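You operate a simulated robot arm through the tools that you are given. There is no shell and no other tool. Be economical: measure what you need, move in short steps, check, and stop when the job is done.

You are at the controls of a simulated robot arm. One attempt, no reset.

JOB
Lid the slip jar, mist the smear, then wipe it off with the blue cloth.
Fine: the cloth is back where it lay.

The check looks at the end state, three seconds after you hand in, the way a careful person would. Anything else that was tipped, shoved, dropped, spilled or broken makes it a failure. Lids that push on must go on centred and level and be pressed home; caps that screw on are set level and turned clockwise until they are tight. Flat cloth is picked up by pressing the open fingertips on it (5 to 10 N) and closing them slowly along it; thin cloth reads only 2 to 8 mm in the jaws.

ROBOT AND FRAMES
A 6-joint arm with a two-finger parallel gripper, fixed in place. Base frame: the origin is at the foot of the arm, x ahead of it, y to its left, z up; the work surface is at about z = 75. Readings come in cm, rad, newtons and seconds.
With the tool pointing down near the work surface it reaches from about 32 to 82 cm from the base axis. Its first joint turns from -2.897 to 2.897 rad. Payload 3.91 kg.
The TCP is the grasp point between the finger pads, 3 cm short of the fingertips. In the tool frame z runs along the fingers and y along their closing line. Largest opening 11 cm; finger width 2, thickness 1; the body of the gripper, 4.8 by 11.2 cm, starts 5.5 cm behind the TCP.
Orientation is that of the tool frame in the base frame, as a unit quaternion [x, y, z, w]. With the fingers straight down and closing along the base's y, the tool's x points along the base's -x, its y along +y and its z along -z.

CONTROLS
- The arm moves only by the tool nudge_tool. Its arguments are lists of equal length, an entry for each row: "linear": the shift along the tool's x, y, z in units of 150 mm (1.0 is 150 mm), a list of three; "dr": the turn, a rotation vector about the tool's x, y, z in units of 60 degrees (1.0 is 60 degrees), a list of three; "claw": the opening in per cent of the stroke, from 0 (shut) to 100 (fully open). In form: {"linear": [[tx, ty, tz], ...], "dr": [[ax, ay, az], ...], "claw": [claw, ...]}. A call has 1 to 10 rows; each row is the pose to reach, as a shift and turn from the pose commanded when the call began, along the tool's axes at that moment. A call with a number of a shift or a turn outside -1 to 1 is refused whole. Rows are played at 5 a second. More than 5 cm and 0.15 rad between two rows, or a gripper value outside its range, and nothing of the call is played. A pose out of reach is approached as far as the arm can. The call stops where the force on the tool passes 50 N (or 10 N more than at its start, if that is more) or the arm is blocked; 0.2 s more then pass. Each finger travels about 4.5 cm/s and halts on what it meets, pressing with about 37 N; the grip force reading is that of the motor and also rises with nothing between the fingers. The clock runs only during rows and for 0.2 s after the last one: add rows that repeat a pose to give the fingers time. It gives the time, the measured TCP pose, the force on the tool (base axes), the opening and the grip force at its end, in the units of the frame above (readings bear some noise).
- Cameras (640 x 400 px; columns grow to the right, rows downward): "scene" is fixed at [4.91, -65.23, 145.97]; the picture's right is [0.74, -0.67, 0.00], its down [-0.33, -0.37, -0.87] and it looks along [0.58, 0.65, -0.49] (base axes); focal length 298 px, centre (320, 200). "wrist" rides on the gripper at [7.7, 0.7, -11.5] in the tool frame; the picture's right is [-0.09, 1.00, 0.00], its down [-0.80, -0.07, -0.59] and it looks along [-0.59, -0.05, 0.80] (tool axes); focal length 270 px, centre (320, 200). There is no depth. A picture from a camera that has moved, and an enlarged one, comes with that camera's place and axes in the base frame and with its lens.
- capture(camera): a new picture of that camera. No time passes.
- slide_trunk(by): slides the trunk up (or, below 0, down) by that many cm; the arm rides with it, the base frame stays. It gives what a move gives, with no picture.
- close_up(camera, box): a new picture of the part [left, top, right, bottom] of that camera's present view, enlarged. No time passes.
- finish_job(): hands the job in; it is judged then, once.

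Go step by step. Nothing tells you positions but the pictures and the camera data: compare them with the known pose of the tool, close in by small moves and look again before you grip or let go. The budget is 120 turns and 68 pictures, counting those below and the enlarged ones. Unless the task says otherwise, let go and move clear before handing in, and close with one line.

The tools are called after "Call:" as name(argument=value, ...) on one line, values as JSON. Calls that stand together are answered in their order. nudge_tool: Moves the arm, as the interface text tells. Its arguments: {"type":"object","properties":{"linear":{"type":"array"},"dr":{"type":"array"},"claw":{"type":"array"}},"required":["linear","dr","claw"]} The other tools are called the same way: slide_trunk (by) slides the trunk up or down; capture (camera) takes a picture; close_up (camera, box) takes an enlarged picture of a part of a camera's view; finish_job () hands the job in.

At the start:

```text
time_s: 0.0
tcp_pos: [47.1, -8.13, 135.07]
tcp_rot: [0.0, 1.0, 0.0, 0.001]
ft_force: [0.0, -0.3, 0.5]
gripper_width: 11.0
finger_force: 0.0
trunk travel left (down, up): [-57.5, 3.5]
```

scene: 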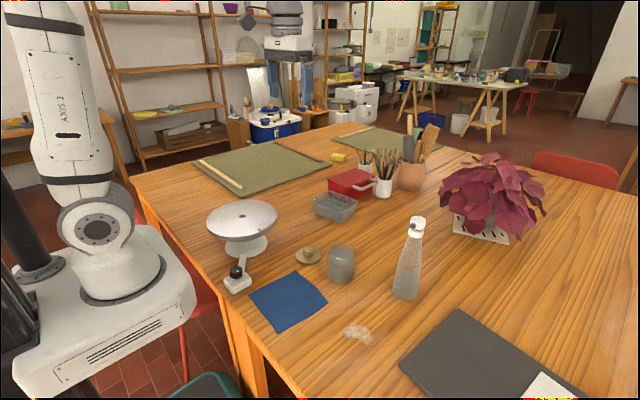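
wrist: 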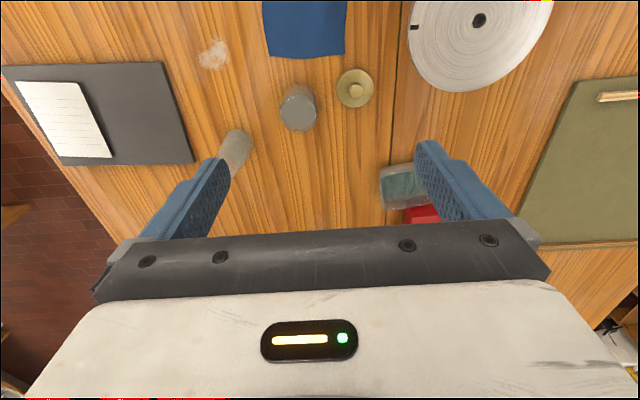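

I see the jar near (58,-15), its lid near (57,-1), a spray bottle near (68,-33), the smear near (47,-33) and the blue cloth near (40,-11). I'll take enlarged views to pin these down.

Call:
close_up(camera="scene", box=[230, 200, 450, 350])

Call:
close_up(camera="wrist", box=[170, 0, 430, 180])

```text
2.67 times, centred on (340, 275) of scene
camera zoom: at [4.91, -65.23, 145.97], right [0.74, -0.67, 0.0], down [-0.33, -0.37, -0.87], along [0.58, 0.65, -0.49], focal length 795 px, centre (267, 0)
```

zoom: 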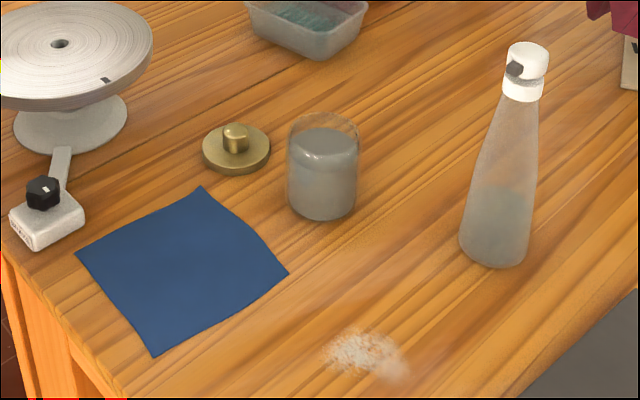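

```text
2.22 times, centred on (300, 90) of wrist
camera zoom: at [39.44, -7.43, 146.61], right [0.09, 1.0, 0.0], down [0.8, -0.07, 0.59], along [0.59, -0.05, -0.8], focal length 601 px, centre (364, 444)
```

zoom: 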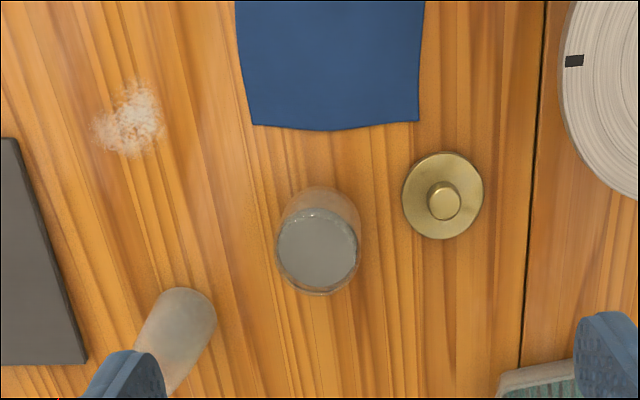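

The lid is about 9 cm wide at (57.5,-0.2) and the jar about 9 cm wide at (59.2,-14.2), with its rim near z=87. I need to see how the sprayer works, so I'll look at its head.

Call:
close_up(camera="scene", box=[385, 205, 449, 245])

Call:
close_up(camera="scene", box=[290, 230, 370, 290])

```text
10.00 times, centred on (417, 225) of scene
camera zoom: at [4.91, -65.23, 145.97], right [0.74, -0.67, 0.0], down [-0.33, -0.37, -0.87], along [0.58, 0.65, -0.49], focal length 2980 px, centre (-650, -50)
```

zoom: 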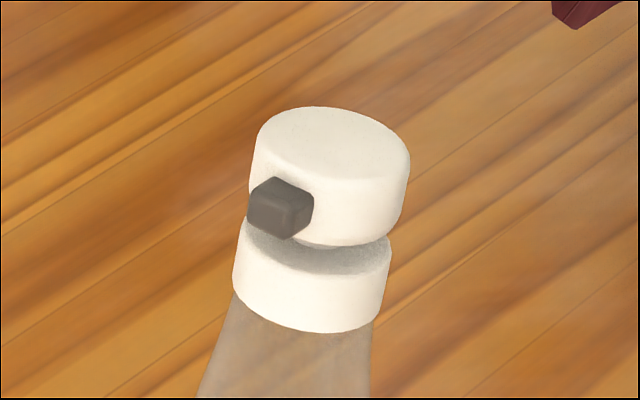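

```text
6.67 times, centred on (330, 260) of scene
camera zoom: at [4.91, -65.23, 145.97], right [0.74, -0.67, 0.0], down [-0.33, -0.37, -0.87], along [0.58, 0.65, -0.49], focal length 1986 px, centre (253, -200)
```

zoom: 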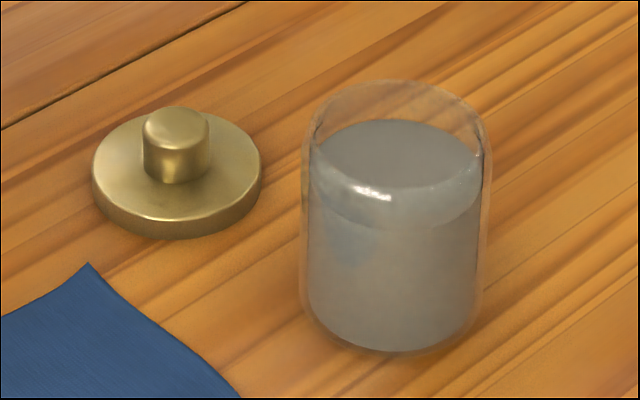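

The bottle has a press-top head with its nozzle facing roughly -x, towards the smear. I'll do the lid first, moving above it in free air.

Call:
nudge_tool(linear=[[-0.14, 0.106, 0.2], [-0.28, 0.212, 0.4], [-0.42, 0.318, 0.6], [-0.56, 0.424, 0.8], [-0.693, 0.529, 1.0]], dr=[[0, 0, 0], [0, 0, 0], [0, 0, 0], [0, 0, 0], [0, 0, 0]], claw=[100, 90, 80, 70, 60])

Call:
nudge_tool(linear=[[0, 0, 0.25], [0, 0, 0.5], [0, 0, 0.75], [0, 0, 1.0]], dr=[[0, 0, 0], [0, 0, 0], [0, 0, 0], [0, 0, 0]], claw=[60, 60, 60, 60])

Call:
capture(camera="wrist")

Call:
capture(camera="scene")

```text
time_s: 1.2
tcp_pos: [57.66, -0.44, 120.01]
tcp_rot: [0.0, 1.0, 0.0, 0.0]
ft_force: [-0.2, 0.6, 0.8]
gripper_width: 6.59
finger_force: 0.1
trunk travel left (down, up): [-57.5, 3.5]
```

```text
time_s: 2.2
tcp_pos: [57.65, -0.25, 104.79]
tcp_rot: [0.0, 1.0, 0.0, 0.0]
ft_force: [1.0, 0.1, 0.0]
gripper_width: 6.62
finger_force: 0.1
trunk travel left (down, up): [-57.5, 3.5]
```

```text
61 pictures are left
camera wrist: at [49.85, 0.46, 116.25], right [0.09, 1.0, 0.0], down [0.8, -0.07, 0.59], along [0.59, -0.05, -0.8], focal length 270 px, centre (320, 200)
```

wrist: 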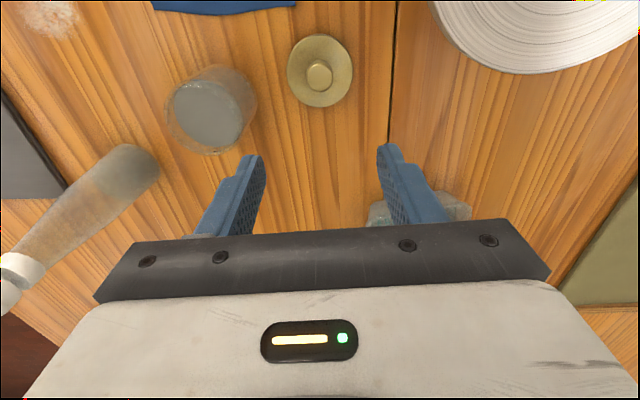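

```text
60 pictures are left
```

scene: 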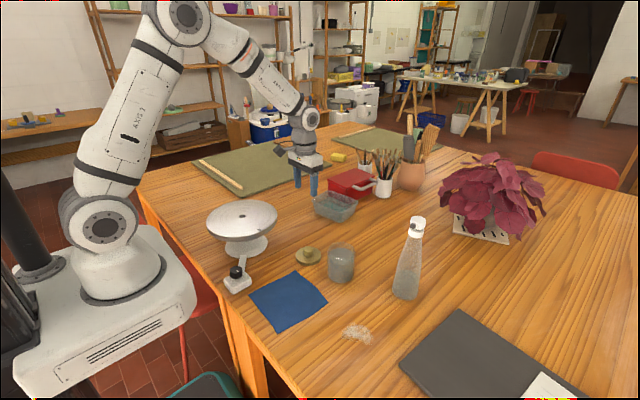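

The lid knob is almost directly under the gripper at about (57.5,-0.3). I'll descend and check again.

Call:
nudge_tool(linear=[[0, 0, 0.27], [0, 0, 0.54], [0, 0, 0.8], [0, 0, 1.0], [0, 0, 1.0]], dr=[[0, 0, 0], [0, 0, 0], [0, 0, 0], [0, 0, 0], [0, 0, 0]], claw=[60, 60, 60, 60, 60])

Call:
capture(camera="wrist")

Call:
close_up(camera="scene", box=[260, 200, 372, 270])

```text
time_s: 3.4
tcp_pos: [57.42, 0.09, 89.87]
tcp_rot: [0.0, 1.0, 0.001, -0.001]
ft_force: [-0.2, 1.3, -1.6]
gripper_width: 6.57
finger_force: 0.1
trunk travel left (down, up): [-57.5, 3.5]
```

```text
59 pictures are left
camera wrist: at [49.74, 0.78, 101.43], right [0.09, 1.0, 0.0], down [0.8, -0.07, 0.59], along [0.59, -0.05, -0.8], focal length 270 px, centre (320, 200)
```

wrist: 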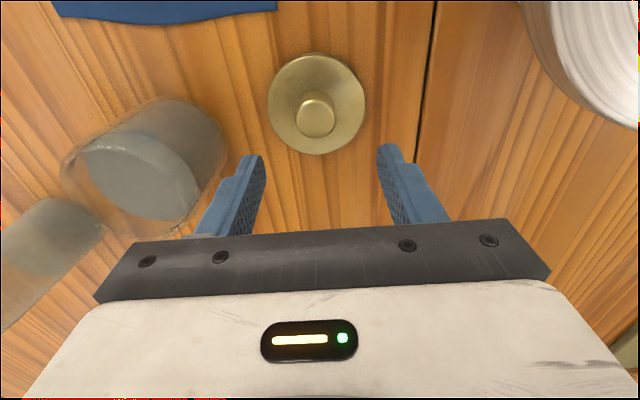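

```text
5.71 times, centred on (316, 235) of scene
camera zoom: at [4.91, -65.23, 145.97], right [0.74, -0.67, 0.0], down [-0.33, -0.37, -0.87], along [0.58, 0.65, -0.49], focal length 1703 px, centre (343, 0)
```

zoom: 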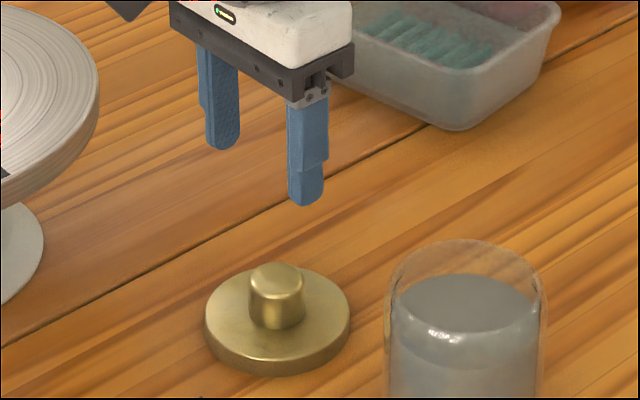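

Alignment looks good. I'll go down so the fingertips sit just above the lid's disc, then close on the knob.

Call:
nudge_tool(linear=[[0, 0, 0.25], [0, 0, 0.5], [0, 0, 0.6], [0, 0, 0.653], [0, 0, 0.653]], dr=[[0, 0, 0], [0, 0, 0], [0, 0, 0], [0, 0, 0], [0, 0, 0]], claw=[60, 60, 60, 60, 60])

Call:
close_up(camera="scene", box=[260, 210, 356, 270])

Call:
capture(camera="wrist")

```text
time_s: 4.6
tcp_pos: [57.41, -0.1, 79.96]
tcp_rot: [-0.001, 1.0, 0.001, -0.001]
ft_force: [-0.2, 1.1, 0.2]
gripper_width: 6.59
finger_force: 0.0
trunk travel left (down, up): [-57.5, 3.5]
```

```text
6.67 times, centred on (308, 240) of scene
camera zoom: at [4.91, -65.23, 145.97], right [0.74, -0.67, 0.0], down [-0.33, -0.37, -0.87], along [0.58, 0.65, -0.49], focal length 1986 px, centre (400, -67)
```

zoom: 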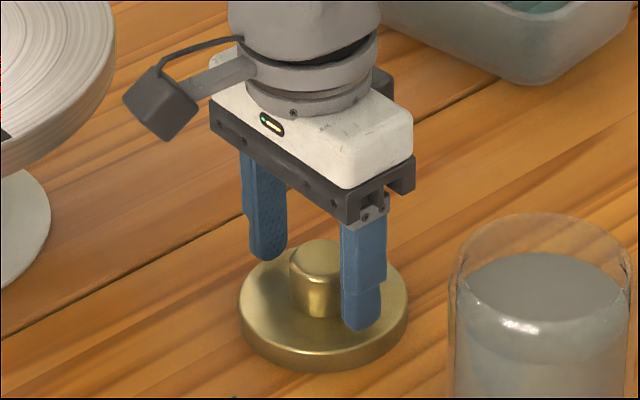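

```text
56 pictures are left
camera wrist: at [49.73, 0.57, 91.47], right [0.09, 1.0, 0.0], down [0.8, -0.07, 0.59], along [0.59, -0.05, -0.8], focal length 270 px, centre (320, 200)
```

wrist: 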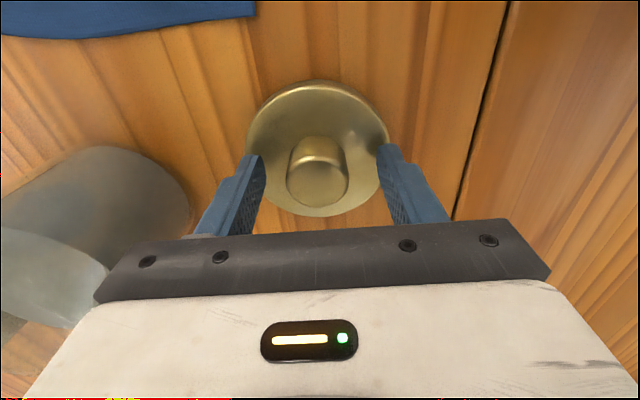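

The knob sits between the pads. Closing slowly on it.

Call:
nudge_tool(linear=[[0, 0, 0], [0, 0, 0], [0, 0, 0], [0, 0, 0], [0, 0, 0], [0, 0, 0]], dr=[[0, 0, 0], [0, 0, 0], [0, 0, 0], [0, 0, 0], [0, 0, 0], [0, 0, 0]], claw=[50, 42, 35, 28, 22, 22])

```text
time_s: 6.0
tcp_pos: [57.46, -0.04, 80.01]
tcp_rot: [0.001, 1.0, 0.0, 0.0]
ft_force: [0.1, 1.2, 0.6]
gripper_width: 3.45
finger_force: 36.9
trunk travel left (down, up): [-57.5, 3.5]
```

Knob gripped (3.45 cm). Lifting straight up.

Call:
nudge_tool(linear=[[0, 0, -0.1], [0, 0, -0.3], [0, 0, -0.55], [0, 0, -0.8], [0, 0, -1.0], [0, 0, -1.0]], dr=[[0, 0, 0], [0, 0, 0], [0, 0, 0], [0, 0, 0], [0, 0, 0], [0, 0, 0]], claw=[10, 10, 10, 10, 10, 10])

Call:
close_up(camera="scene", box=[260, 180, 388, 290])

Call:
capture(camera="wrist")

```text
time_s: 7.4
tcp_pos: [57.46, 0.01, 95.3]
tcp_rot: [0.0, 1.0, -0.001, 0.0]
ft_force: [0.0, 0.5, 0.3]
gripper_width: 3.41
finger_force: 37.0
trunk travel left (down, up): [-57.5, 3.5]
```

```text
3.64 times, centred on (324, 235) of scene
camera zoom: at [4.91, -65.23, 145.97], right [0.74, -0.67, 0.0], down [-0.33, -0.37, -0.87], along [0.58, 0.65, -0.49], focal length 1084 px, centre (306, 73)
```

zoom: 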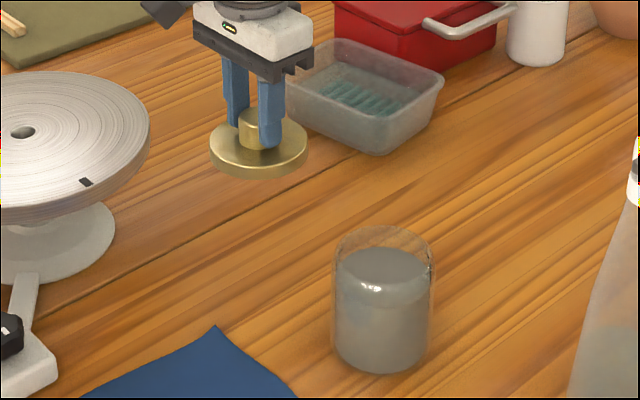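

```text
54 pictures are left
camera wrist: at [49.74, 0.63, 106.81], right [0.09, 1.0, 0.0], down [0.8, -0.07, 0.59], along [0.59, -0.05, -0.8], focal length 270 px, centre (320, 200)
```

wrist: 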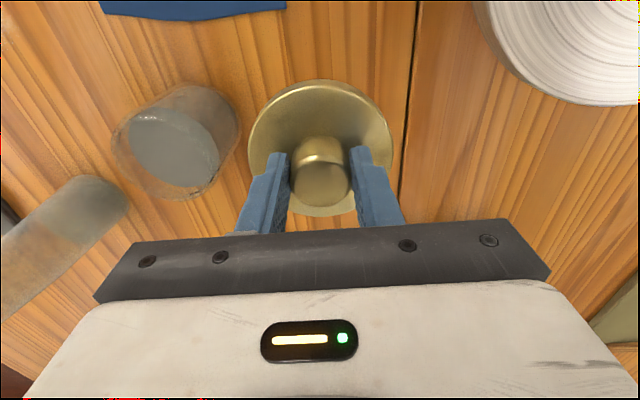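

The lid is held level and centred on the TCP. I'll enlarge the jar in the wrist view to fix its axis accurately.

Call:
close_up(camera="wrist", box=[90, 65, 282, 215])

Call:
close_up(camera="scene", box=[310, 235, 374, 295])

```text
2.67 times, centred on (186, 140) of wrist
camera zoom: at [49.74, 0.63, 106.81], right [0.09, 1.0, 0.0], down [0.8, -0.07, 0.59], along [0.59, -0.05, -0.8], focal length 721 px, centre (677, 360)
```

zoom: 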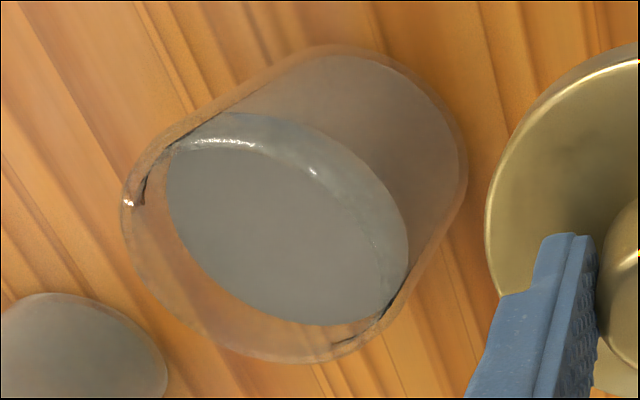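

```text
6.67 times, centred on (342, 265) of scene
camera zoom: at [4.91, -65.23, 145.97], right [0.74, -0.67, 0.0], down [-0.33, -0.37, -0.87], along [0.58, 0.65, -0.49], focal length 1986 px, centre (173, -233)
```

zoom: 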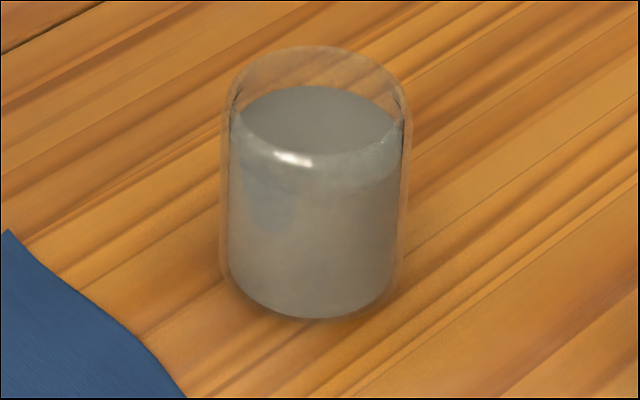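

Wrist view gives the jar axis at about (60.1,-14.2), scene view about (59.3,-13.6), rim z≈85. I'll hover the lid over (59.8,-14.0) and compare the lid and jar rim directly.

Call:
nudge_tool(linear=[[-0.03, -0.186, 0], [-0.06, -0.372, 0], [-0.09, -0.558, 0], [-0.12, -0.744, 0], [-0.153, -0.925, 0], [-0.153, -0.925, 0.06], [-0.153, -0.925, 0.12], [-0.153, -0.925, 0.12]], dr=[[0, 0, 0], [0, 0, 0], [0, 0, 0], [0, 0, 0], [0, 0, 0], [0, 0, 0], [0, 0, 0], [0, 0, 0]], claw=[10, 10, 10, 10, 10, 10, 10, 10])

Call:
close_up(camera="scene", box=[300, 220, 380, 295])

Call:
capture(camera="wrist")

```text
time_s: 9.2
tcp_pos: [59.87, -13.87, 93.42]
tcp_rot: [0.0, 1.0, 0.0, 0.0]
ft_force: [-0.1, -0.4, -1.2]
gripper_width: 3.44
finger_force: 36.5
trunk travel left (down, up): [-57.5, 3.5]
```

```text
5.33 times, centred on (340, 258) of scene
camera zoom: at [4.91, -65.23, 145.97], right [0.74, -0.67, 0.0], down [-0.33, -0.37, -0.87], along [0.58, 0.65, -0.49], focal length 1589 px, centre (213, -107)
```

zoom: 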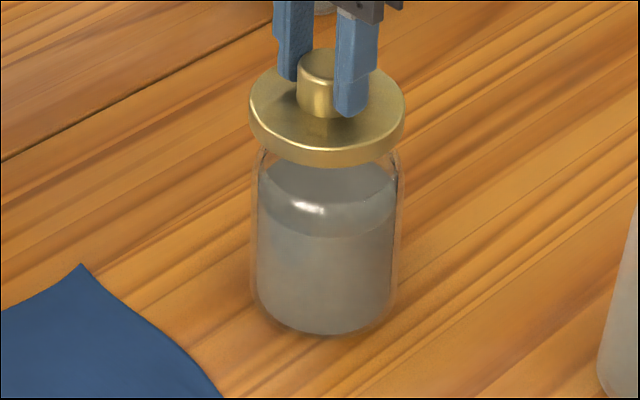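

```text
50 pictures are left
camera wrist: at [52.0, -13.2, 104.9], right [0.09, 1.0, 0.0], down [0.8, -0.07, 0.59], along [0.59, -0.05, -0.8], focal length 270 px, centre (320, 200)
```

wrist: 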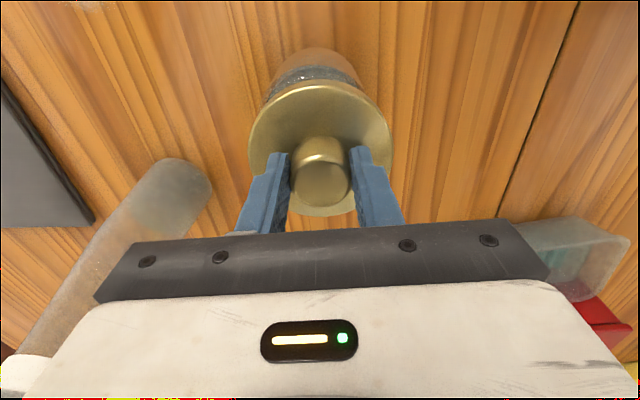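

The lid hovers just above the jar; the scene suggests the jar is slightly to the right. I'll enlarge the wrist view to measure the lateral offset.

Call:
close_up(camera="wrist", box=[230, 30, 410, 150])

```text
3.33 times, centred on (320, 90) of wrist
camera zoom: at [52.0, -13.2, 104.9], right [0.09, 1.0, 0.0], down [0.8, -0.07, 0.59], along [0.59, -0.05, -0.8], focal length 901 px, centre (320, 567)
```

zoom: 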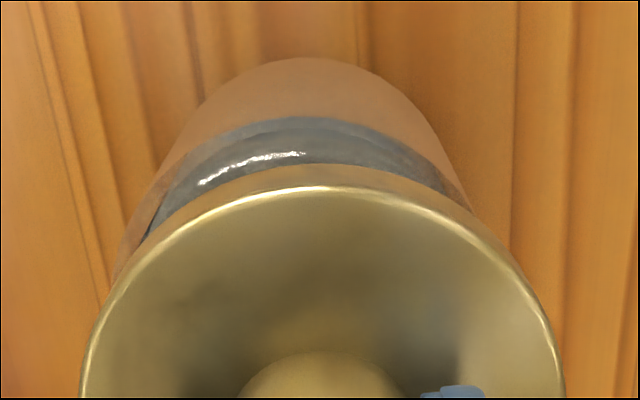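

The jar sits about 0.5 cm towards -y of the lid. I'll correct that, lower a little and recheck.

Call:
nudge_tool(linear=[[0, -0.035, 0], [0, -0.035, 0.06], [0, -0.035, 0.12], [0, -0.035, 0.12]], dr=[[0, 0, 0], [0, 0, 0], [0, 0, 0], [0, 0, 0]], claw=[10, 10, 10, 10])

Call:
close_up(camera="scene", box=[300, 220, 380, 295])

Call:
close_up(camera="wrist", box=[230, 30, 410, 150])

```text
time_s: 10.2
tcp_pos: [59.7, -14.55, 91.61]
tcp_rot: [0.0, 1.0, 0.0, 0.0]
ft_force: [0.7, -0.4, -0.9]
gripper_width: 3.44
finger_force: 37.1
trunk travel left (down, up): [-57.5, 3.5]
```

```text
5.33 times, centred on (340, 258) of scene
camera zoom: at [4.91, -65.23, 145.97], right [0.74, -0.67, 0.0], down [-0.33, -0.37, -0.87], along [0.58, 0.65, -0.49], focal length 1589 px, centre (213, -107)
```

zoom: 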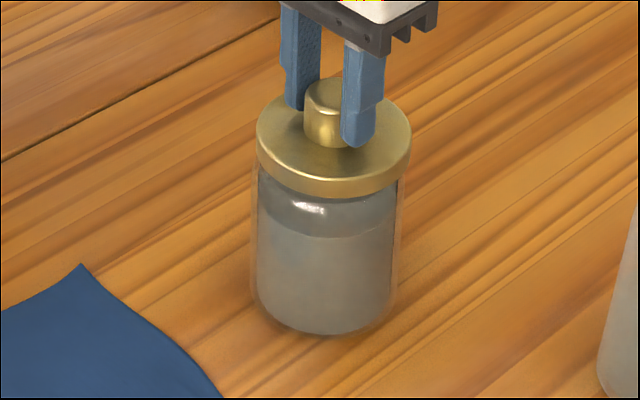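

```text
3.33 times, centred on (320, 90) of wrist
camera zoom: at [52.01, -13.84, 103.12], right [0.09, 1.0, 0.0], down [0.8, -0.07, 0.59], along [0.59, -0.05, -0.8], focal length 901 px, centre (320, 567)
```

zoom: 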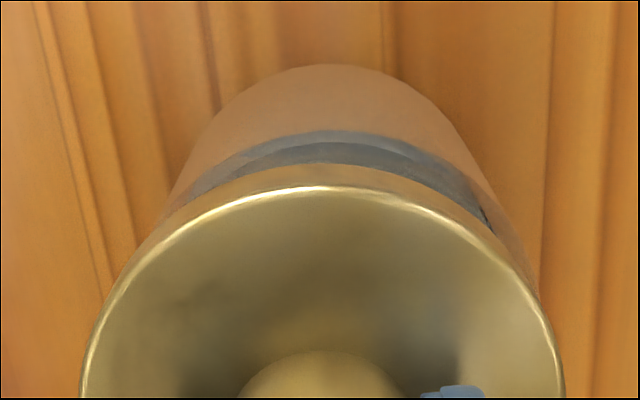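

Now the lid overshoots by about 0.24 cm in y; both views agree on that correction. I'll shift back and lower slowly until contact shows.

Call:
nudge_tool(linear=[[0, 0.016, 0], [0, 0.016, 0], [0, 0.016, 0.03], [0, 0.016, 0.05], [0, 0.016, 0.07], [0, 0.016, 0.08], [0, 0.016, 0.08]], dr=[[0, 0, 0], [0, 0, 0], [0, 0, 0], [0, 0, 0], [0, 0, 0], [0, 0, 0], [0, 0, 0]], claw=[10, 10, 10, 10, 10, 10, 10])

Call:
close_up(camera="scene", box=[300, 220, 380, 295])

Call:
close_up(camera="wrist", box=[230, 30, 410, 150])

```text
time_s: 11.8
tcp_pos: [59.76, -14.3, 90.45]
tcp_rot: [0.0, 1.0, 0.0, 0.0]
ft_force: [-0.3, -0.3, 0.8]
gripper_width: 3.42
finger_force: 36.9
trunk travel left (down, up): [-57.5, 3.5]
```

```text
5.33 times, centred on (340, 258) of scene
camera zoom: at [4.91, -65.23, 145.97], right [0.74, -0.67, 0.0], down [-0.33, -0.37, -0.87], along [0.58, 0.65, -0.49], focal length 1589 px, centre (213, -107)
```

zoom: 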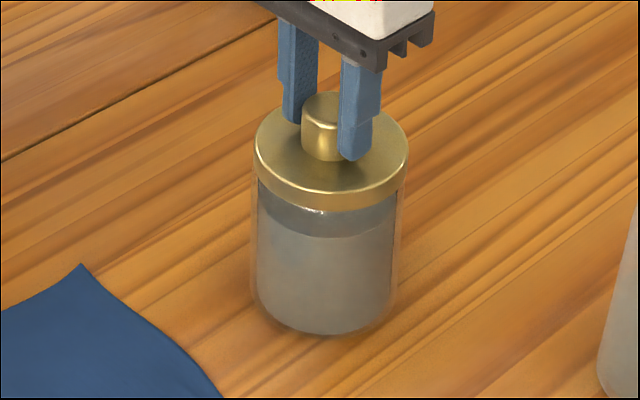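

```text
3.33 times, centred on (320, 90) of wrist
camera zoom: at [52.03, -13.64, 102.03], right [0.09, 1.0, 0.0], down [0.8, -0.07, 0.59], along [0.59, -0.05, -0.8], focal length 901 px, centre (320, 567)
```

zoom: 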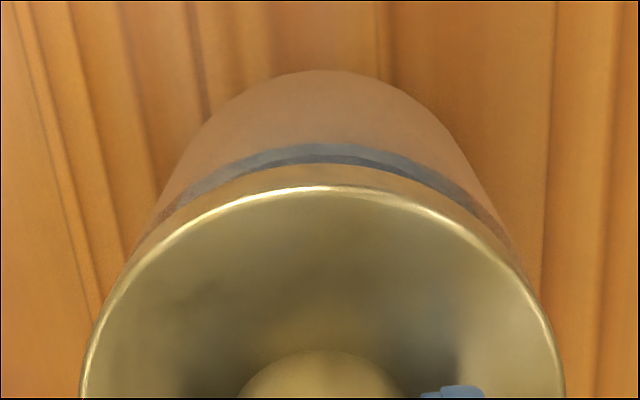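

Both views now show the lid centred. I'll lower it in fine steps until contact.

Call:
nudge_tool(linear=[[0, 0, 0.01], [0, 0, 0.02], [0, 0, 0.03], [0, 0, 0.04], [0, 0, 0.05], [0, 0, 0.05]], dr=[[0, 0, 0], [0, 0, 0], [0, 0, 0], [0, 0, 0], [0, 0, 0], [0, 0, 0]], claw=[10, 10, 10, 10, 10, 10])

```text
time_s: 13.2
tcp_pos: [59.67, -14.4, 89.61]
tcp_rot: [0.0, 1.0, 0.0, 0.0]
ft_force: [-3.4, 3.1, 2.4]
gripper_width: 3.42
finger_force: 36.6
trunk travel left (down, up): [-57.5, 3.5]
```

First contact, with side forces pushing the lid towards -x,+y. I'll yield slightly in that direction and continue.

Call:
nudge_tool(linear=[[0.006, 0.006, -0.005], [0.006, 0.006, -0.005], [0.006, 0.006, 0.005], [0.006, 0.006, 0.005]], dr=[[0, 0, 0], [0, 0, 0], [0, 0, 0], [0, 0, 0]], claw=[10, 10, 10, 10])

Call:
close_up(camera="scene", box=[300, 220, 380, 295])

```text
time_s: 14.2
tcp_pos: [59.82, -14.22, 89.72]
tcp_rot: [0.0, 1.0, 0.0, 0.0]
ft_force: [-2.8, -1.4, 3.3]
gripper_width: 3.45
finger_force: 36.8
trunk travel left (down, up): [-57.5, 3.5]
```

```text
5.33 times, centred on (340, 258) of scene
camera zoom: at [4.91, -65.23, 145.97], right [0.74, -0.67, 0.0], down [-0.33, -0.37, -0.87], along [0.58, 0.65, -0.49], focal length 1589 px, centre (213, -107)
```

zoom: 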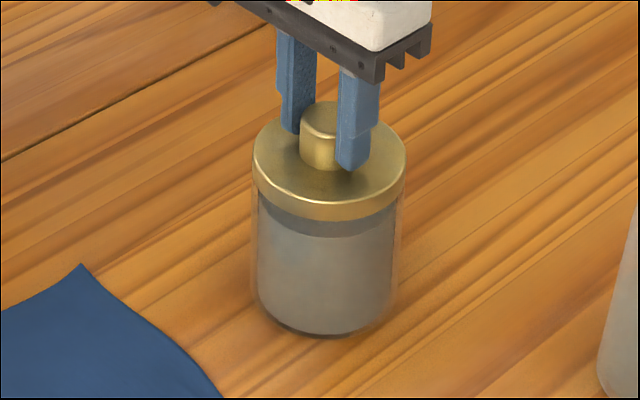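

Side load in y is gone; a little remains in -x. I'll yield a touch more in x and press down gradually.

Call:
nudge_tool(linear=[[0.004, 0, 0], [0.006, 0, 0], [0.006, 0, 0.008], [0.006, 0, 0.016], [0.006, 0, 0.024], [0.006, 0, 0.024]], dr=[[0, 0, 0], [0, 0, 0], [0, 0, 0], [0, 0, 0], [0, 0, 0], [0, 0, 0]], claw=[10, 10, 10, 10, 10, 10])

```text
time_s: 15.6
tcp_pos: [59.64, -14.33, 89.39]
tcp_rot: [0.0, 1.0, -0.001, 0.002]
ft_force: [7.1, 3.2, 30.1]
gripper_width: 3.45
finger_force: 36.8
trunk travel left (down, up): [-57.5, 3.5]
```

Call:
close_up(camera="scene", box=[310, 235, 370, 290])

Call:
close_up(camera="wrist", box=[230, 30, 410, 150])

```text
7.27 times, centred on (340, 262) of scene
camera zoom: at [4.91, -65.23, 145.97], right [0.74, -0.67, 0.0], down [-0.33, -0.37, -0.87], along [0.58, 0.65, -0.49], focal length 2167 px, centre (174, -254)
```

zoom: 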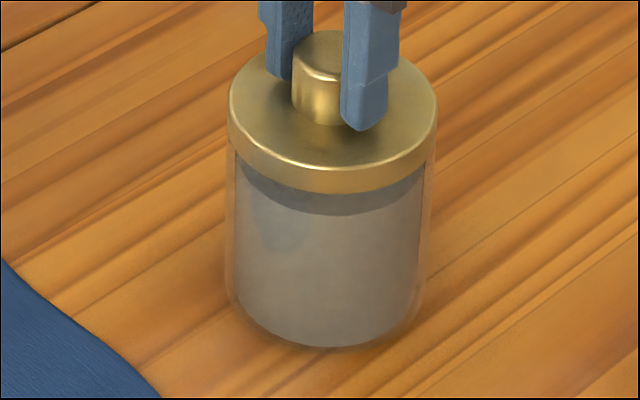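

```text
3.33 times, centred on (320, 90) of wrist
camera zoom: at [51.88, -13.57, 100.9], right [0.09, 1.0, 0.0], down [0.8, -0.07, 0.6], along [0.6, -0.05, -0.8], focal length 901 px, centre (320, 567)
```

zoom: 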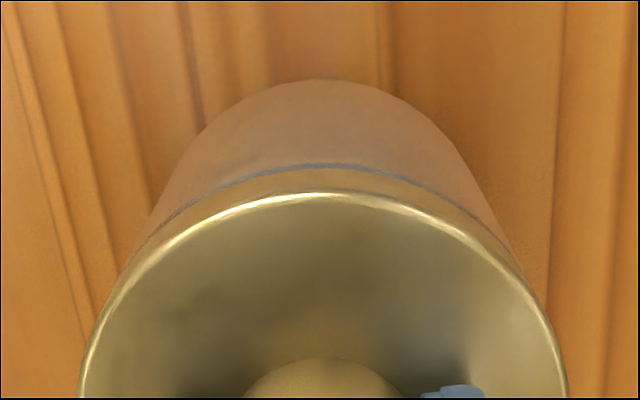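

Pressing at 30 N already; I'll undo part of the x shift and press harder to see whether the lid travels further home.

Call:
nudge_tool(linear=[[-0.004, 0.002, -0.01], [-0.004, 0.002, 0], [-0.004, 0.002, 0.01], [-0.004, 0.002, 0.015], [-0.004, 0.002, 0.015]], dr=[[0, 0, 0], [0, 0, 0], [0, 0, 0], [0, 0, 0], [0, 0, 0]], claw=[10, 10, 10, 10, 10])

```text
time_s: 16.8
tcp_pos: [59.65, -14.18, 89.23]
tcp_rot: [0.0, 1.0, 0.0, 0.001]
ft_force: [3.1, -10.1, 27.7]
gripper_width: 3.44
finger_force: 36.5
trunk travel left (down, up): [-57.5, 3.5]
```

Call:
nudge_tool(linear=[[-0.002, -0.003, -0.005], [-0.002, -0.003, 0.005], [-0.002, -0.003, 0.015], [-0.002, -0.003, 0.02], [-0.002, -0.003, 0.02]], dr=[[0, 0, 0], [0, 0, 0], [0, 0, 0], [0, 0, 0], [0, 0, 0]], claw=[10, 10, 10, 10, 10])

Call:
close_up(camera="scene", box=[310, 235, 370, 290])

```text
time_s: 18.0
tcp_pos: [59.59, -14.22, 89.2]
tcp_rot: [0.0, 1.0, -0.001, 0.003]
ft_force: [6.0, 3.0, 48.6]
gripper_width: 3.4
finger_force: 37.5
trunk travel left (down, up): [-57.5, 3.5]
```

```text
7.27 times, centred on (340, 262) of scene
camera zoom: at [4.91, -65.23, 145.97], right [0.74, -0.67, 0.0], down [-0.33, -0.37, -0.87], along [0.58, 0.65, -0.49], focal length 2167 px, centre (174, -254)
```

zoom: 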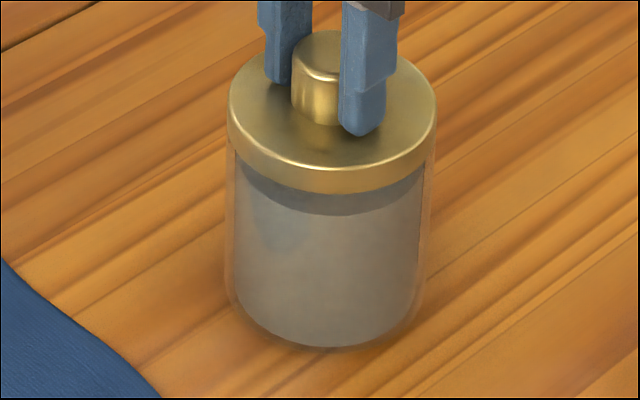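

The fingertips now press on the disc itself and the lid no longer travels. I'll open, back off a little and inspect seating.

Call:
nudge_tool(linear=[[0, 0, -0.02], [0, 0, -0.02], [0, 0, -0.02], [0, 0, -0.02], [0, 0, -0.25], [0, 0, -0.5], [0, 0, -0.5]], dr=[[0, 0, 0], [0, 0, 0], [0, 0, 0], [0, 0, 0], [0, 0, 0], [0, 0, 0], [0, 0, 0]], claw=[35, 50, 60, 60, 60, 60, 60])

Call:
close_up(camera="scene", box=[310, 235, 370, 290])

Call:
capture(camera="wrist")

```text
time_s: 19.6
tcp_pos: [59.8, -14.29, 96.24]
tcp_rot: [0.001, 1.0, 0.0, -0.001]
ft_force: [0.3, 0.8, 0.3]
gripper_width: 6.59
finger_force: 0.1
trunk travel left (down, up): [-57.5, 3.5]
```

```text
7.27 times, centred on (340, 262) of scene
camera zoom: at [4.91, -65.23, 145.97], right [0.74, -0.67, 0.0], down [-0.33, -0.37, -0.87], along [0.58, 0.65, -0.49], focal length 2167 px, centre (174, -254)
```

zoom: 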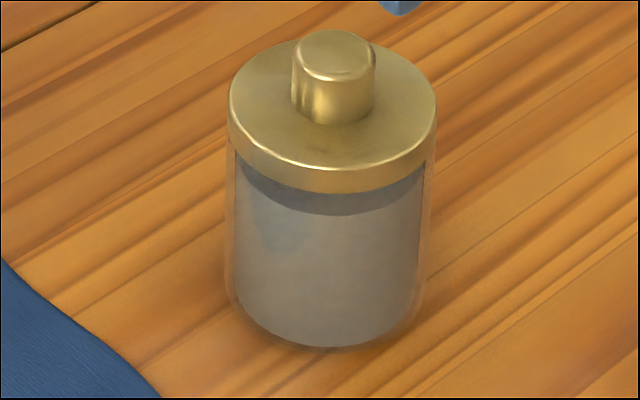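

```text
39 pictures are left
camera wrist: at [52.06, -13.62, 107.79], right [0.09, 1.0, 0.0], down [0.8, -0.07, 0.59], along [0.59, -0.05, -0.8], focal length 270 px, centre (320, 200)
```

wrist: 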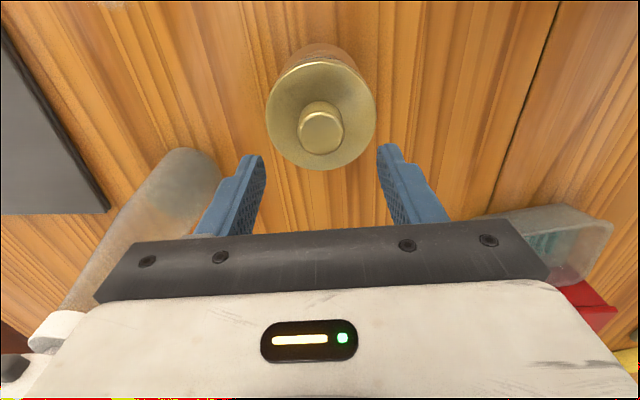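

The lid looks level and centred, with its skirt apparently over the rim. I'll press once more on the knob top with closed fingers to be sure it is home.

Call:
nudge_tool(linear=[[0, 0, 0], [0, 0, 0], [0, 0, 0], [0, 0, 0.1], [0, 0, 0.2], [0, 0, 0.26], [0, 0, 0.28], [0, 0, 0.3], [0, 0, 0.31], [0, 0, 0.32]], dr=[[0, 0, 0], [0, 0, 0], [0, 0, 0], [0, 0, 0], [0, 0, 0], [0, 0, 0], [0, 0, 0], [0, 0, 0], [0, 0, 0], [0, 0, 0]], claw=[40, 20, 0, 0, 0, 0, 0, 0, 0, 0])

```text
time_s: 21.8
tcp_pos: [59.84, -14.31, 91.56]
tcp_rot: [0.0, 1.0, 0.0, 0.001]
ft_force: [1.5, -1.4, 10.6]
gripper_width: 0.0
finger_force: 37.3
trunk travel left (down, up): [-57.5, 3.5]
```

Call:
nudge_tool(linear=[[0, 0, 0.01], [0, 0, 0.02], [0, 0, 0.03], [0, 0, 0.04], [0, 0, 0.04]], dr=[[0, 0, 0], [0, 0, 0], [0, 0, 0], [0, 0, 0], [0, 0, 0]], claw=[0, 0, 0, 0, 0])

```text
time_s: 22.7
tcp_pos: [59.82, -14.37, 91.73]
tcp_rot: [0.0, 1.0, -0.002, 0.005]
ft_force: [-9.0, 0.8, 23.4]
gripper_width: 0.01
finger_force: 37.6
trunk travel left (down, up): [-57.5, 3.5]
stopped in row 4: the force on the tool passed its limit (the readings are from after the stop); the commanded pose is now the measured one
```

Over 50 N was reached without further travel, so the lid is home. Now I rise and move towards the sprayer, staying well above it.

Call:
nudge_tool(linear=[[0, 0, -0.25], [0, 0, -0.5], [0, 0, -0.75], [0, 0, -1.0]], dr=[[0, 0, 0], [0, 0, 0], [0, 0, 0], [0, 0, 0]], claw=[0, 0, 0, 0])

Call:
nudge_tool(linear=[[0, 0, -0.3], [0, 0, -0.6], [0, 0, -0.9], [-0.1, -0.25, -0.9], [-0.2, -0.5, -0.9], [-0.3, -0.75, -0.9], [-0.35, -1.0, -0.9], [-0.35, -1.0, -0.9]], dr=[[0, 0, 0], [0, 0, 0], [0, 0, 0], [0, 0, 0], [0, 0, 0], [0, 0, 0], [0, 0, 0], [0, 0, 0]], claw=[0, 0, 0, 0, 0, 0, 0, 0])

Call:
capture(camera="wrist")

Call:
capture(camera="scene")

```text
time_s: 23.7
tcp_pos: [59.86, -14.22, 106.31]
tcp_rot: [0.001, 1.0, -0.001, 0.004]
ft_force: [0.7, 0.7, -0.4]
gripper_width: 0.0
finger_force: 37.1
trunk travel left (down, up): [-57.5, 3.5]
```

```text
time_s: 25.5
tcp_pos: [64.96, -29.59, 119.92]
tcp_rot: [0.0, 1.0, -0.002, 0.005]
ft_force: [0.7, -0.9, -0.2]
gripper_width: 0.01
finger_force: 36.9
trunk travel left (down, up): [-57.5, 3.5]
```

```text
38 pictures are left
camera wrist: at [57.11, -28.89, 131.45], right [0.09, 1.0, 0.0], down [0.8, -0.07, 0.6], along [0.6, -0.05, -0.8], focal length 270 px, centre (320, 200)
```

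wrist: 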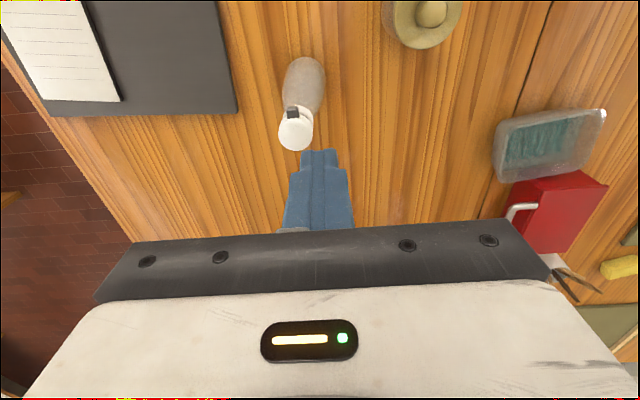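

```text
37 pictures are left
```

scene: 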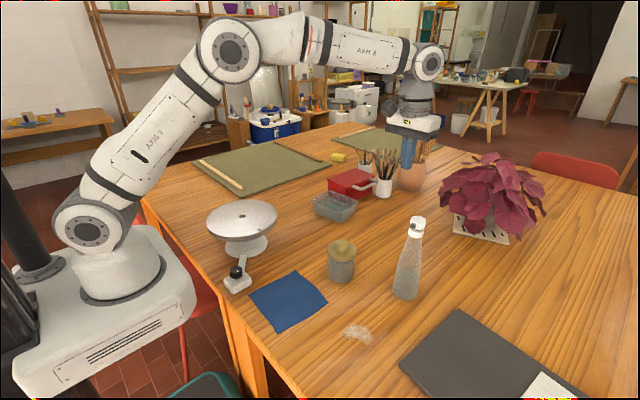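

The lid sits well. The pump head's top is about (69.0,-32.7, z 102.7) and its nozzle points along -x, right at the smear near (47.4,-33). I'll hover closed fingers over the head.

Call:
nudge_tool(linear=[[-0.1, -0.1, 0], [-0.2, -0.18, 0], [-0.273, -0.203, 0], [-0.273, -0.203, 0.25], [-0.273, -0.203, 0.5], [-0.273, -0.203, 0.7], [-0.273, -0.203, 0.8], [-0.273, -0.203, 0.8]], dr=[[0, 0.0095, 0], [0, 0.0095, 0], [0, 0.0095, 0], [0, 0.0095, 0], [0, 0.0095, 0], [0, 0.0095, 0], [0, 0.0095, 0], [0, 0.0095, 0]], claw=[0, 0, 0, 0, 0, 0, 0, 0])

Call:
capture(camera="wrist")

Call:
close_up(camera="scene", box=[380, 180, 460, 240])

```text
time_s: 27.3
tcp_pos: [68.97, -32.57, 107.8]
tcp_rot: [0.0, 1.0, -0.001, -0.001]
ft_force: [0.5, 0.4, 0.2]
gripper_width: 0.0
finger_force: 37.1
trunk travel left (down, up): [-57.5, 3.5]
```

```text
36 pictures are left
camera wrist: at [61.37, -31.84, 119.33], right [0.09, 1.0, 0.0], down [0.8, -0.07, 0.59], along [0.59, -0.05, -0.81], focal length 270 px, centre (320, 200)
```

wrist: 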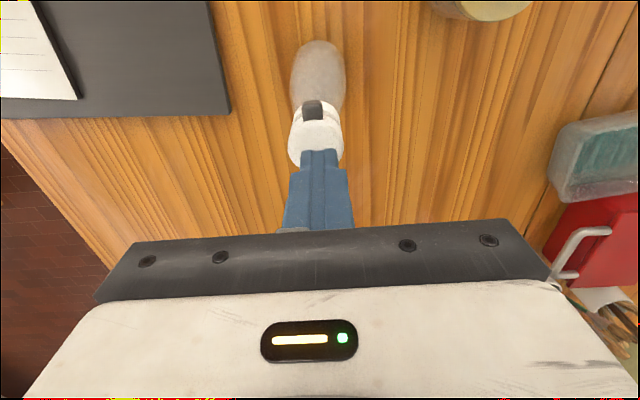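

```text
6.67 times, centred on (420, 210) of scene
camera zoom: at [4.91, -65.23, 145.97], right [0.74, -0.67, 0.0], down [-0.33, -0.37, -0.87], along [0.58, 0.65, -0.49], focal length 1986 px, centre (-347, 133)
```

zoom: 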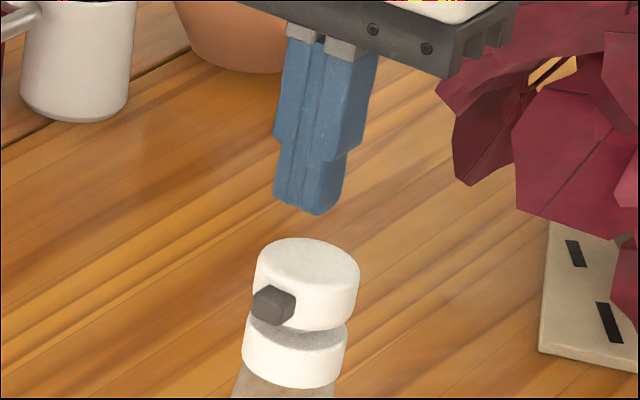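

Nearly centred; I'll nudge 0.3 cm in +x and 0.2 cm in -y, descend and press the head.

Call:
nudge_tool(linear=[[-0.02, -0.013, 0], [-0.02, -0.013, 0.08], [-0.02, -0.013, 0.14], [-0.02, -0.013, 0.17], [-0.02, -0.013, 0.19], [-0.02, -0.013, 0.2], [-0.02, -0.013, 0.2]], dr=[[0, 0, 0], [0, 0, 0], [0, 0, 0], [0, 0, 0], [0, 0, 0], [0, 0, 0], [0, 0, 0]], claw=[0, 0, 0, 0, 0, 0, 0])

Call:
capture(camera="scene")

```text
time_s: 28.9
tcp_pos: [69.4, -32.71, 104.99]
tcp_rot: [0.0, 1.0, -0.002, -0.001]
ft_force: [-1.0, 0.5, 1.7]
gripper_width: 0.0
finger_force: 37.0
trunk travel left (down, up): [-57.5, 3.5]
```

```text
34 pictures are left
```

scene: 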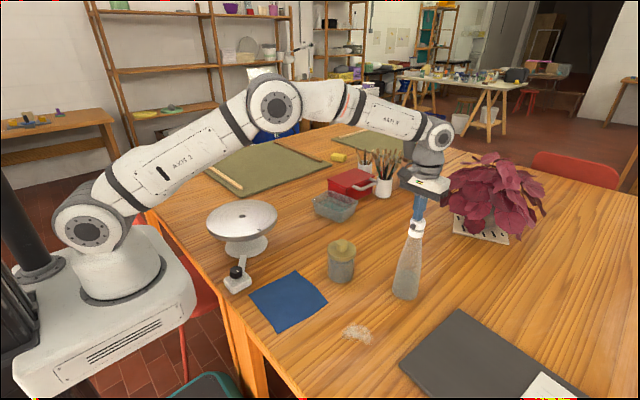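

About to touch. I'll press the pump down gradually by about 1 cm.

Call:
nudge_tool(linear=[[0, 0, 0.015], [0, 0, 0.03], [0, 0, 0.045], [0, 0, 0.06], [0, 0, 0.07], [0, 0, 0.07]], dr=[[0, 0, 0], [0, 0, 0], [0, 0, 0], [0, 0, 0], [0, 0, 0], [0, 0, 0]], claw=[0, 0, 0, 0, 0, 0])

Call:
close_up(camera="scene", box=[320, 200, 480, 350])

```text
time_s: 30.3
tcp_pos: [69.4, -32.65, 104.36]
tcp_rot: [0.0, 1.0, -0.002, 0.002]
ft_force: [1.3, -3.9, 25.1]
gripper_width: 0.0
finger_force: 37.0
trunk travel left (down, up): [-57.5, 3.5]
```

```text
2.67 times, centred on (400, 275) of scene
camera zoom: at [4.91, -65.23, 145.97], right [0.74, -0.67, 0.0], down [-0.33, -0.37, -0.87], along [0.58, 0.65, -0.49], focal length 795 px, centre (107, 0)
```

zoom: 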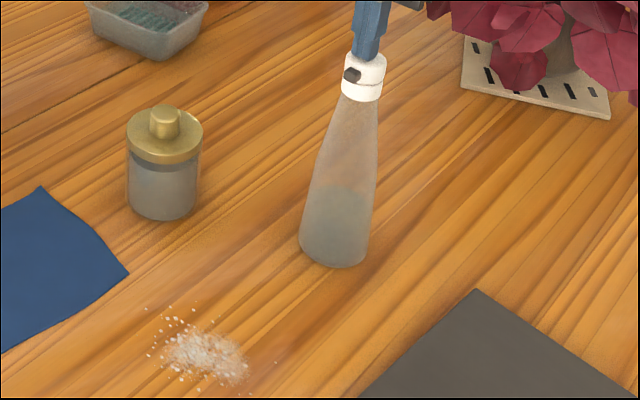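

The head went down and droplets have appeared on the smear. I'll release the pump and look closely.

Call:
nudge_tool(linear=[[0, 0, -0.05], [0, 0, -0.1], [0, 0, -0.3], [0, 0, -0.6], [0, 0, -0.9]], dr=[[0, 0, 0], [0, 0, 0], [0, 0, 0], [0, 0, 0], [0, 0, 0]], claw=[0, 0, 0, 0, 0])

Call:
close_up(camera="scene", box=[320, 305, 400, 360])

Call:
close_up(camera="scene", box=[385, 205, 449, 305])

```text
time_s: 31.5
tcp_pos: [69.26, -32.36, 117.4]
tcp_rot: [0.0, 1.0, 0.0, -0.003]
ft_force: [0.7, 0.7, 0.3]
gripper_width: 0.0
finger_force: 36.9
trunk travel left (down, up): [-57.5, 3.5]
```

```text
7.27 times, centred on (360, 332) of scene
camera zoom: at [4.91, -65.23, 145.97], right [0.74, -0.67, 0.0], down [-0.33, -0.37, -0.87], along [0.58, 0.65, -0.49], focal length 2167 px, centre (29, -764)
```

zoom: 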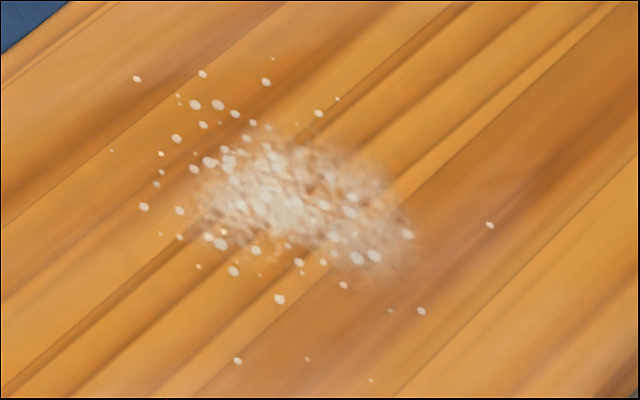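

```text
4.00 times, centred on (417, 255) of scene
camera zoom: at [4.91, -65.23, 145.97], right [0.74, -0.67, 0.0], down [-0.33, -0.37, -0.87], along [0.58, 0.65, -0.49], focal length 1192 px, centre (-68, -20)
```

zoom: 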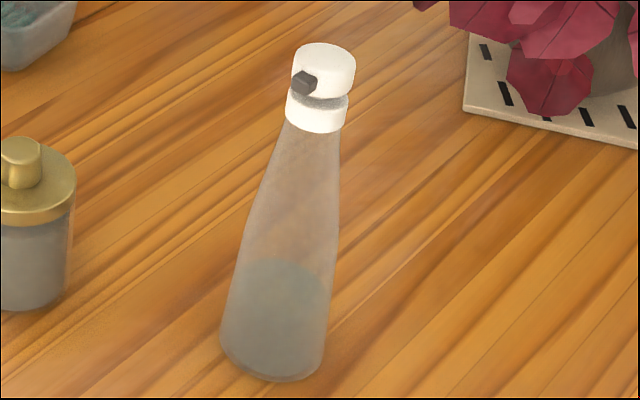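

The smear is misted and the bottle stands upright with its head back up. Now the cloth: centre about (40.5,-10.3), roughly 17 cm square. I'll travel high to above it.

Call:
nudge_tool(linear=[[0.25, 0.19, 0], [0.5, 0.38, 0], [0.75, 0.57, 0], [1.0, 0.76, 0]], dr=[[0, -0.006, 0], [0, -0.006, 0], [0, -0.006, 0], [0, -0.006, 0]], claw=[0, 10, 20, 30])

Call:
nudge_tool(linear=[[0.24, 0.18, 0], [0.48, 0.36, 0], [0.72, 0.54, 0], [0.92, 0.71, 0], [0.92, 0.71, 0.3], [0.92, 0.71, 0.6], [0.92, 0.71, 0.9], [0.92, 0.71, 0.9]], dr=[[0, 0, 0], [0, 0, 0], [0, 0, 0], [0, 0, 0], [0, 0, 0], [0, 0, 0], [0, 0, 0], [0, 0, 0]], claw=[30, 30, 30, 30, 30, 30, 30, 30])

Call:
capture(camera="wrist")

Call:
capture(camera="scene")

```text
time_s: 32.5
tcp_pos: [54.34, -21.12, 117.78]
tcp_rot: [0.0, 1.0, -0.001, 0.004]
ft_force: [0.1, 0.6, -0.2]
gripper_width: 3.3
finger_force: 0.0
trunk travel left (down, up): [-57.5, 3.5]
```

```text
time_s: 34.3
tcp_pos: [40.58, -10.39, 103.82]
tcp_rot: [0.0, 1.0, 0.0, 0.002]
ft_force: [0.1, -0.7, 0.3]
gripper_width: 3.31
finger_force: 0.0
trunk travel left (down, up): [-57.5, 3.5]
```

```text
30 pictures are left
camera wrist: at [32.83, -9.65, 115.29], right [0.09, 1.0, 0.0], down [0.8, -0.07, 0.6], along [0.6, -0.05, -0.8], focal length 270 px, centre (320, 200)
```

wrist: 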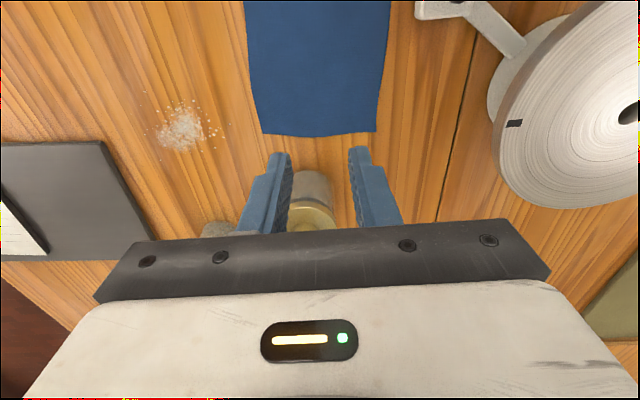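

```text
29 pictures are left
```

scene: 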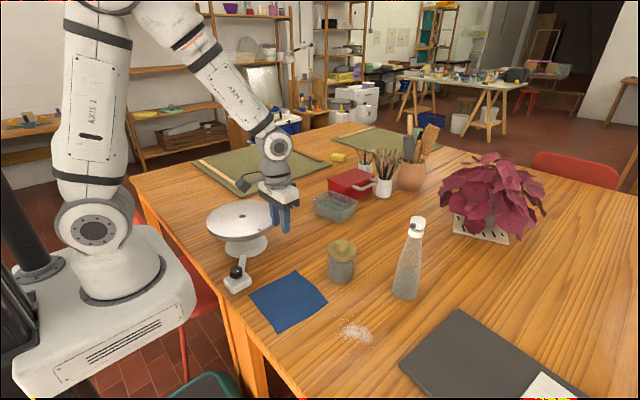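

Both views agree on the cloth (centre ≈ (40.5,-10.4)) and smear (≈ (47.2,-32.8)). I'll descend towards the cloth centre with the jaws at 3.3 cm.

Call:
nudge_tool(linear=[[0, 0, 0.3], [0, 0, 0.6], [0, 0, 0.9], [0, 0, 1.0]], dr=[[0, 0, 0], [0, 0, 0], [0, 0, 0], [0, 0, 0]], claw=[30, 30, 30, 30])

Call:
nudge_tool(linear=[[0, 0, 0.25], [0, 0, 0.5], [0, 0, 0.62], [0, 0, 0.66], [0, 0, 0.68], [0, 0, 0.69], [0, 0, 0.69]], dr=[[0, 0, 0], [0, 0, 0], [0, 0, 0], [0, 0, 0], [0, 0, 0], [0, 0, 0], [0, 0, 0]], claw=[30, 30, 30, 30, 30, 30, 30])

```text
time_s: 35.3
tcp_pos: [40.84, -10.48, 88.88]
tcp_rot: [0.0, 1.0, 0.0, 0.001]
ft_force: [-0.5, -0.6, 0.5]
gripper_width: 3.29
finger_force: 0.0
trunk travel left (down, up): [-57.5, 3.5]
```

```text
time_s: 36.9
tcp_pos: [40.99, -10.48, 78.61]
tcp_rot: [0.0, 1.0, -0.002, 0.003]
ft_force: [-0.1, -0.7, -0.4]
gripper_width: 3.28
finger_force: 0.1
trunk travel left (down, up): [-57.5, 3.5]
```

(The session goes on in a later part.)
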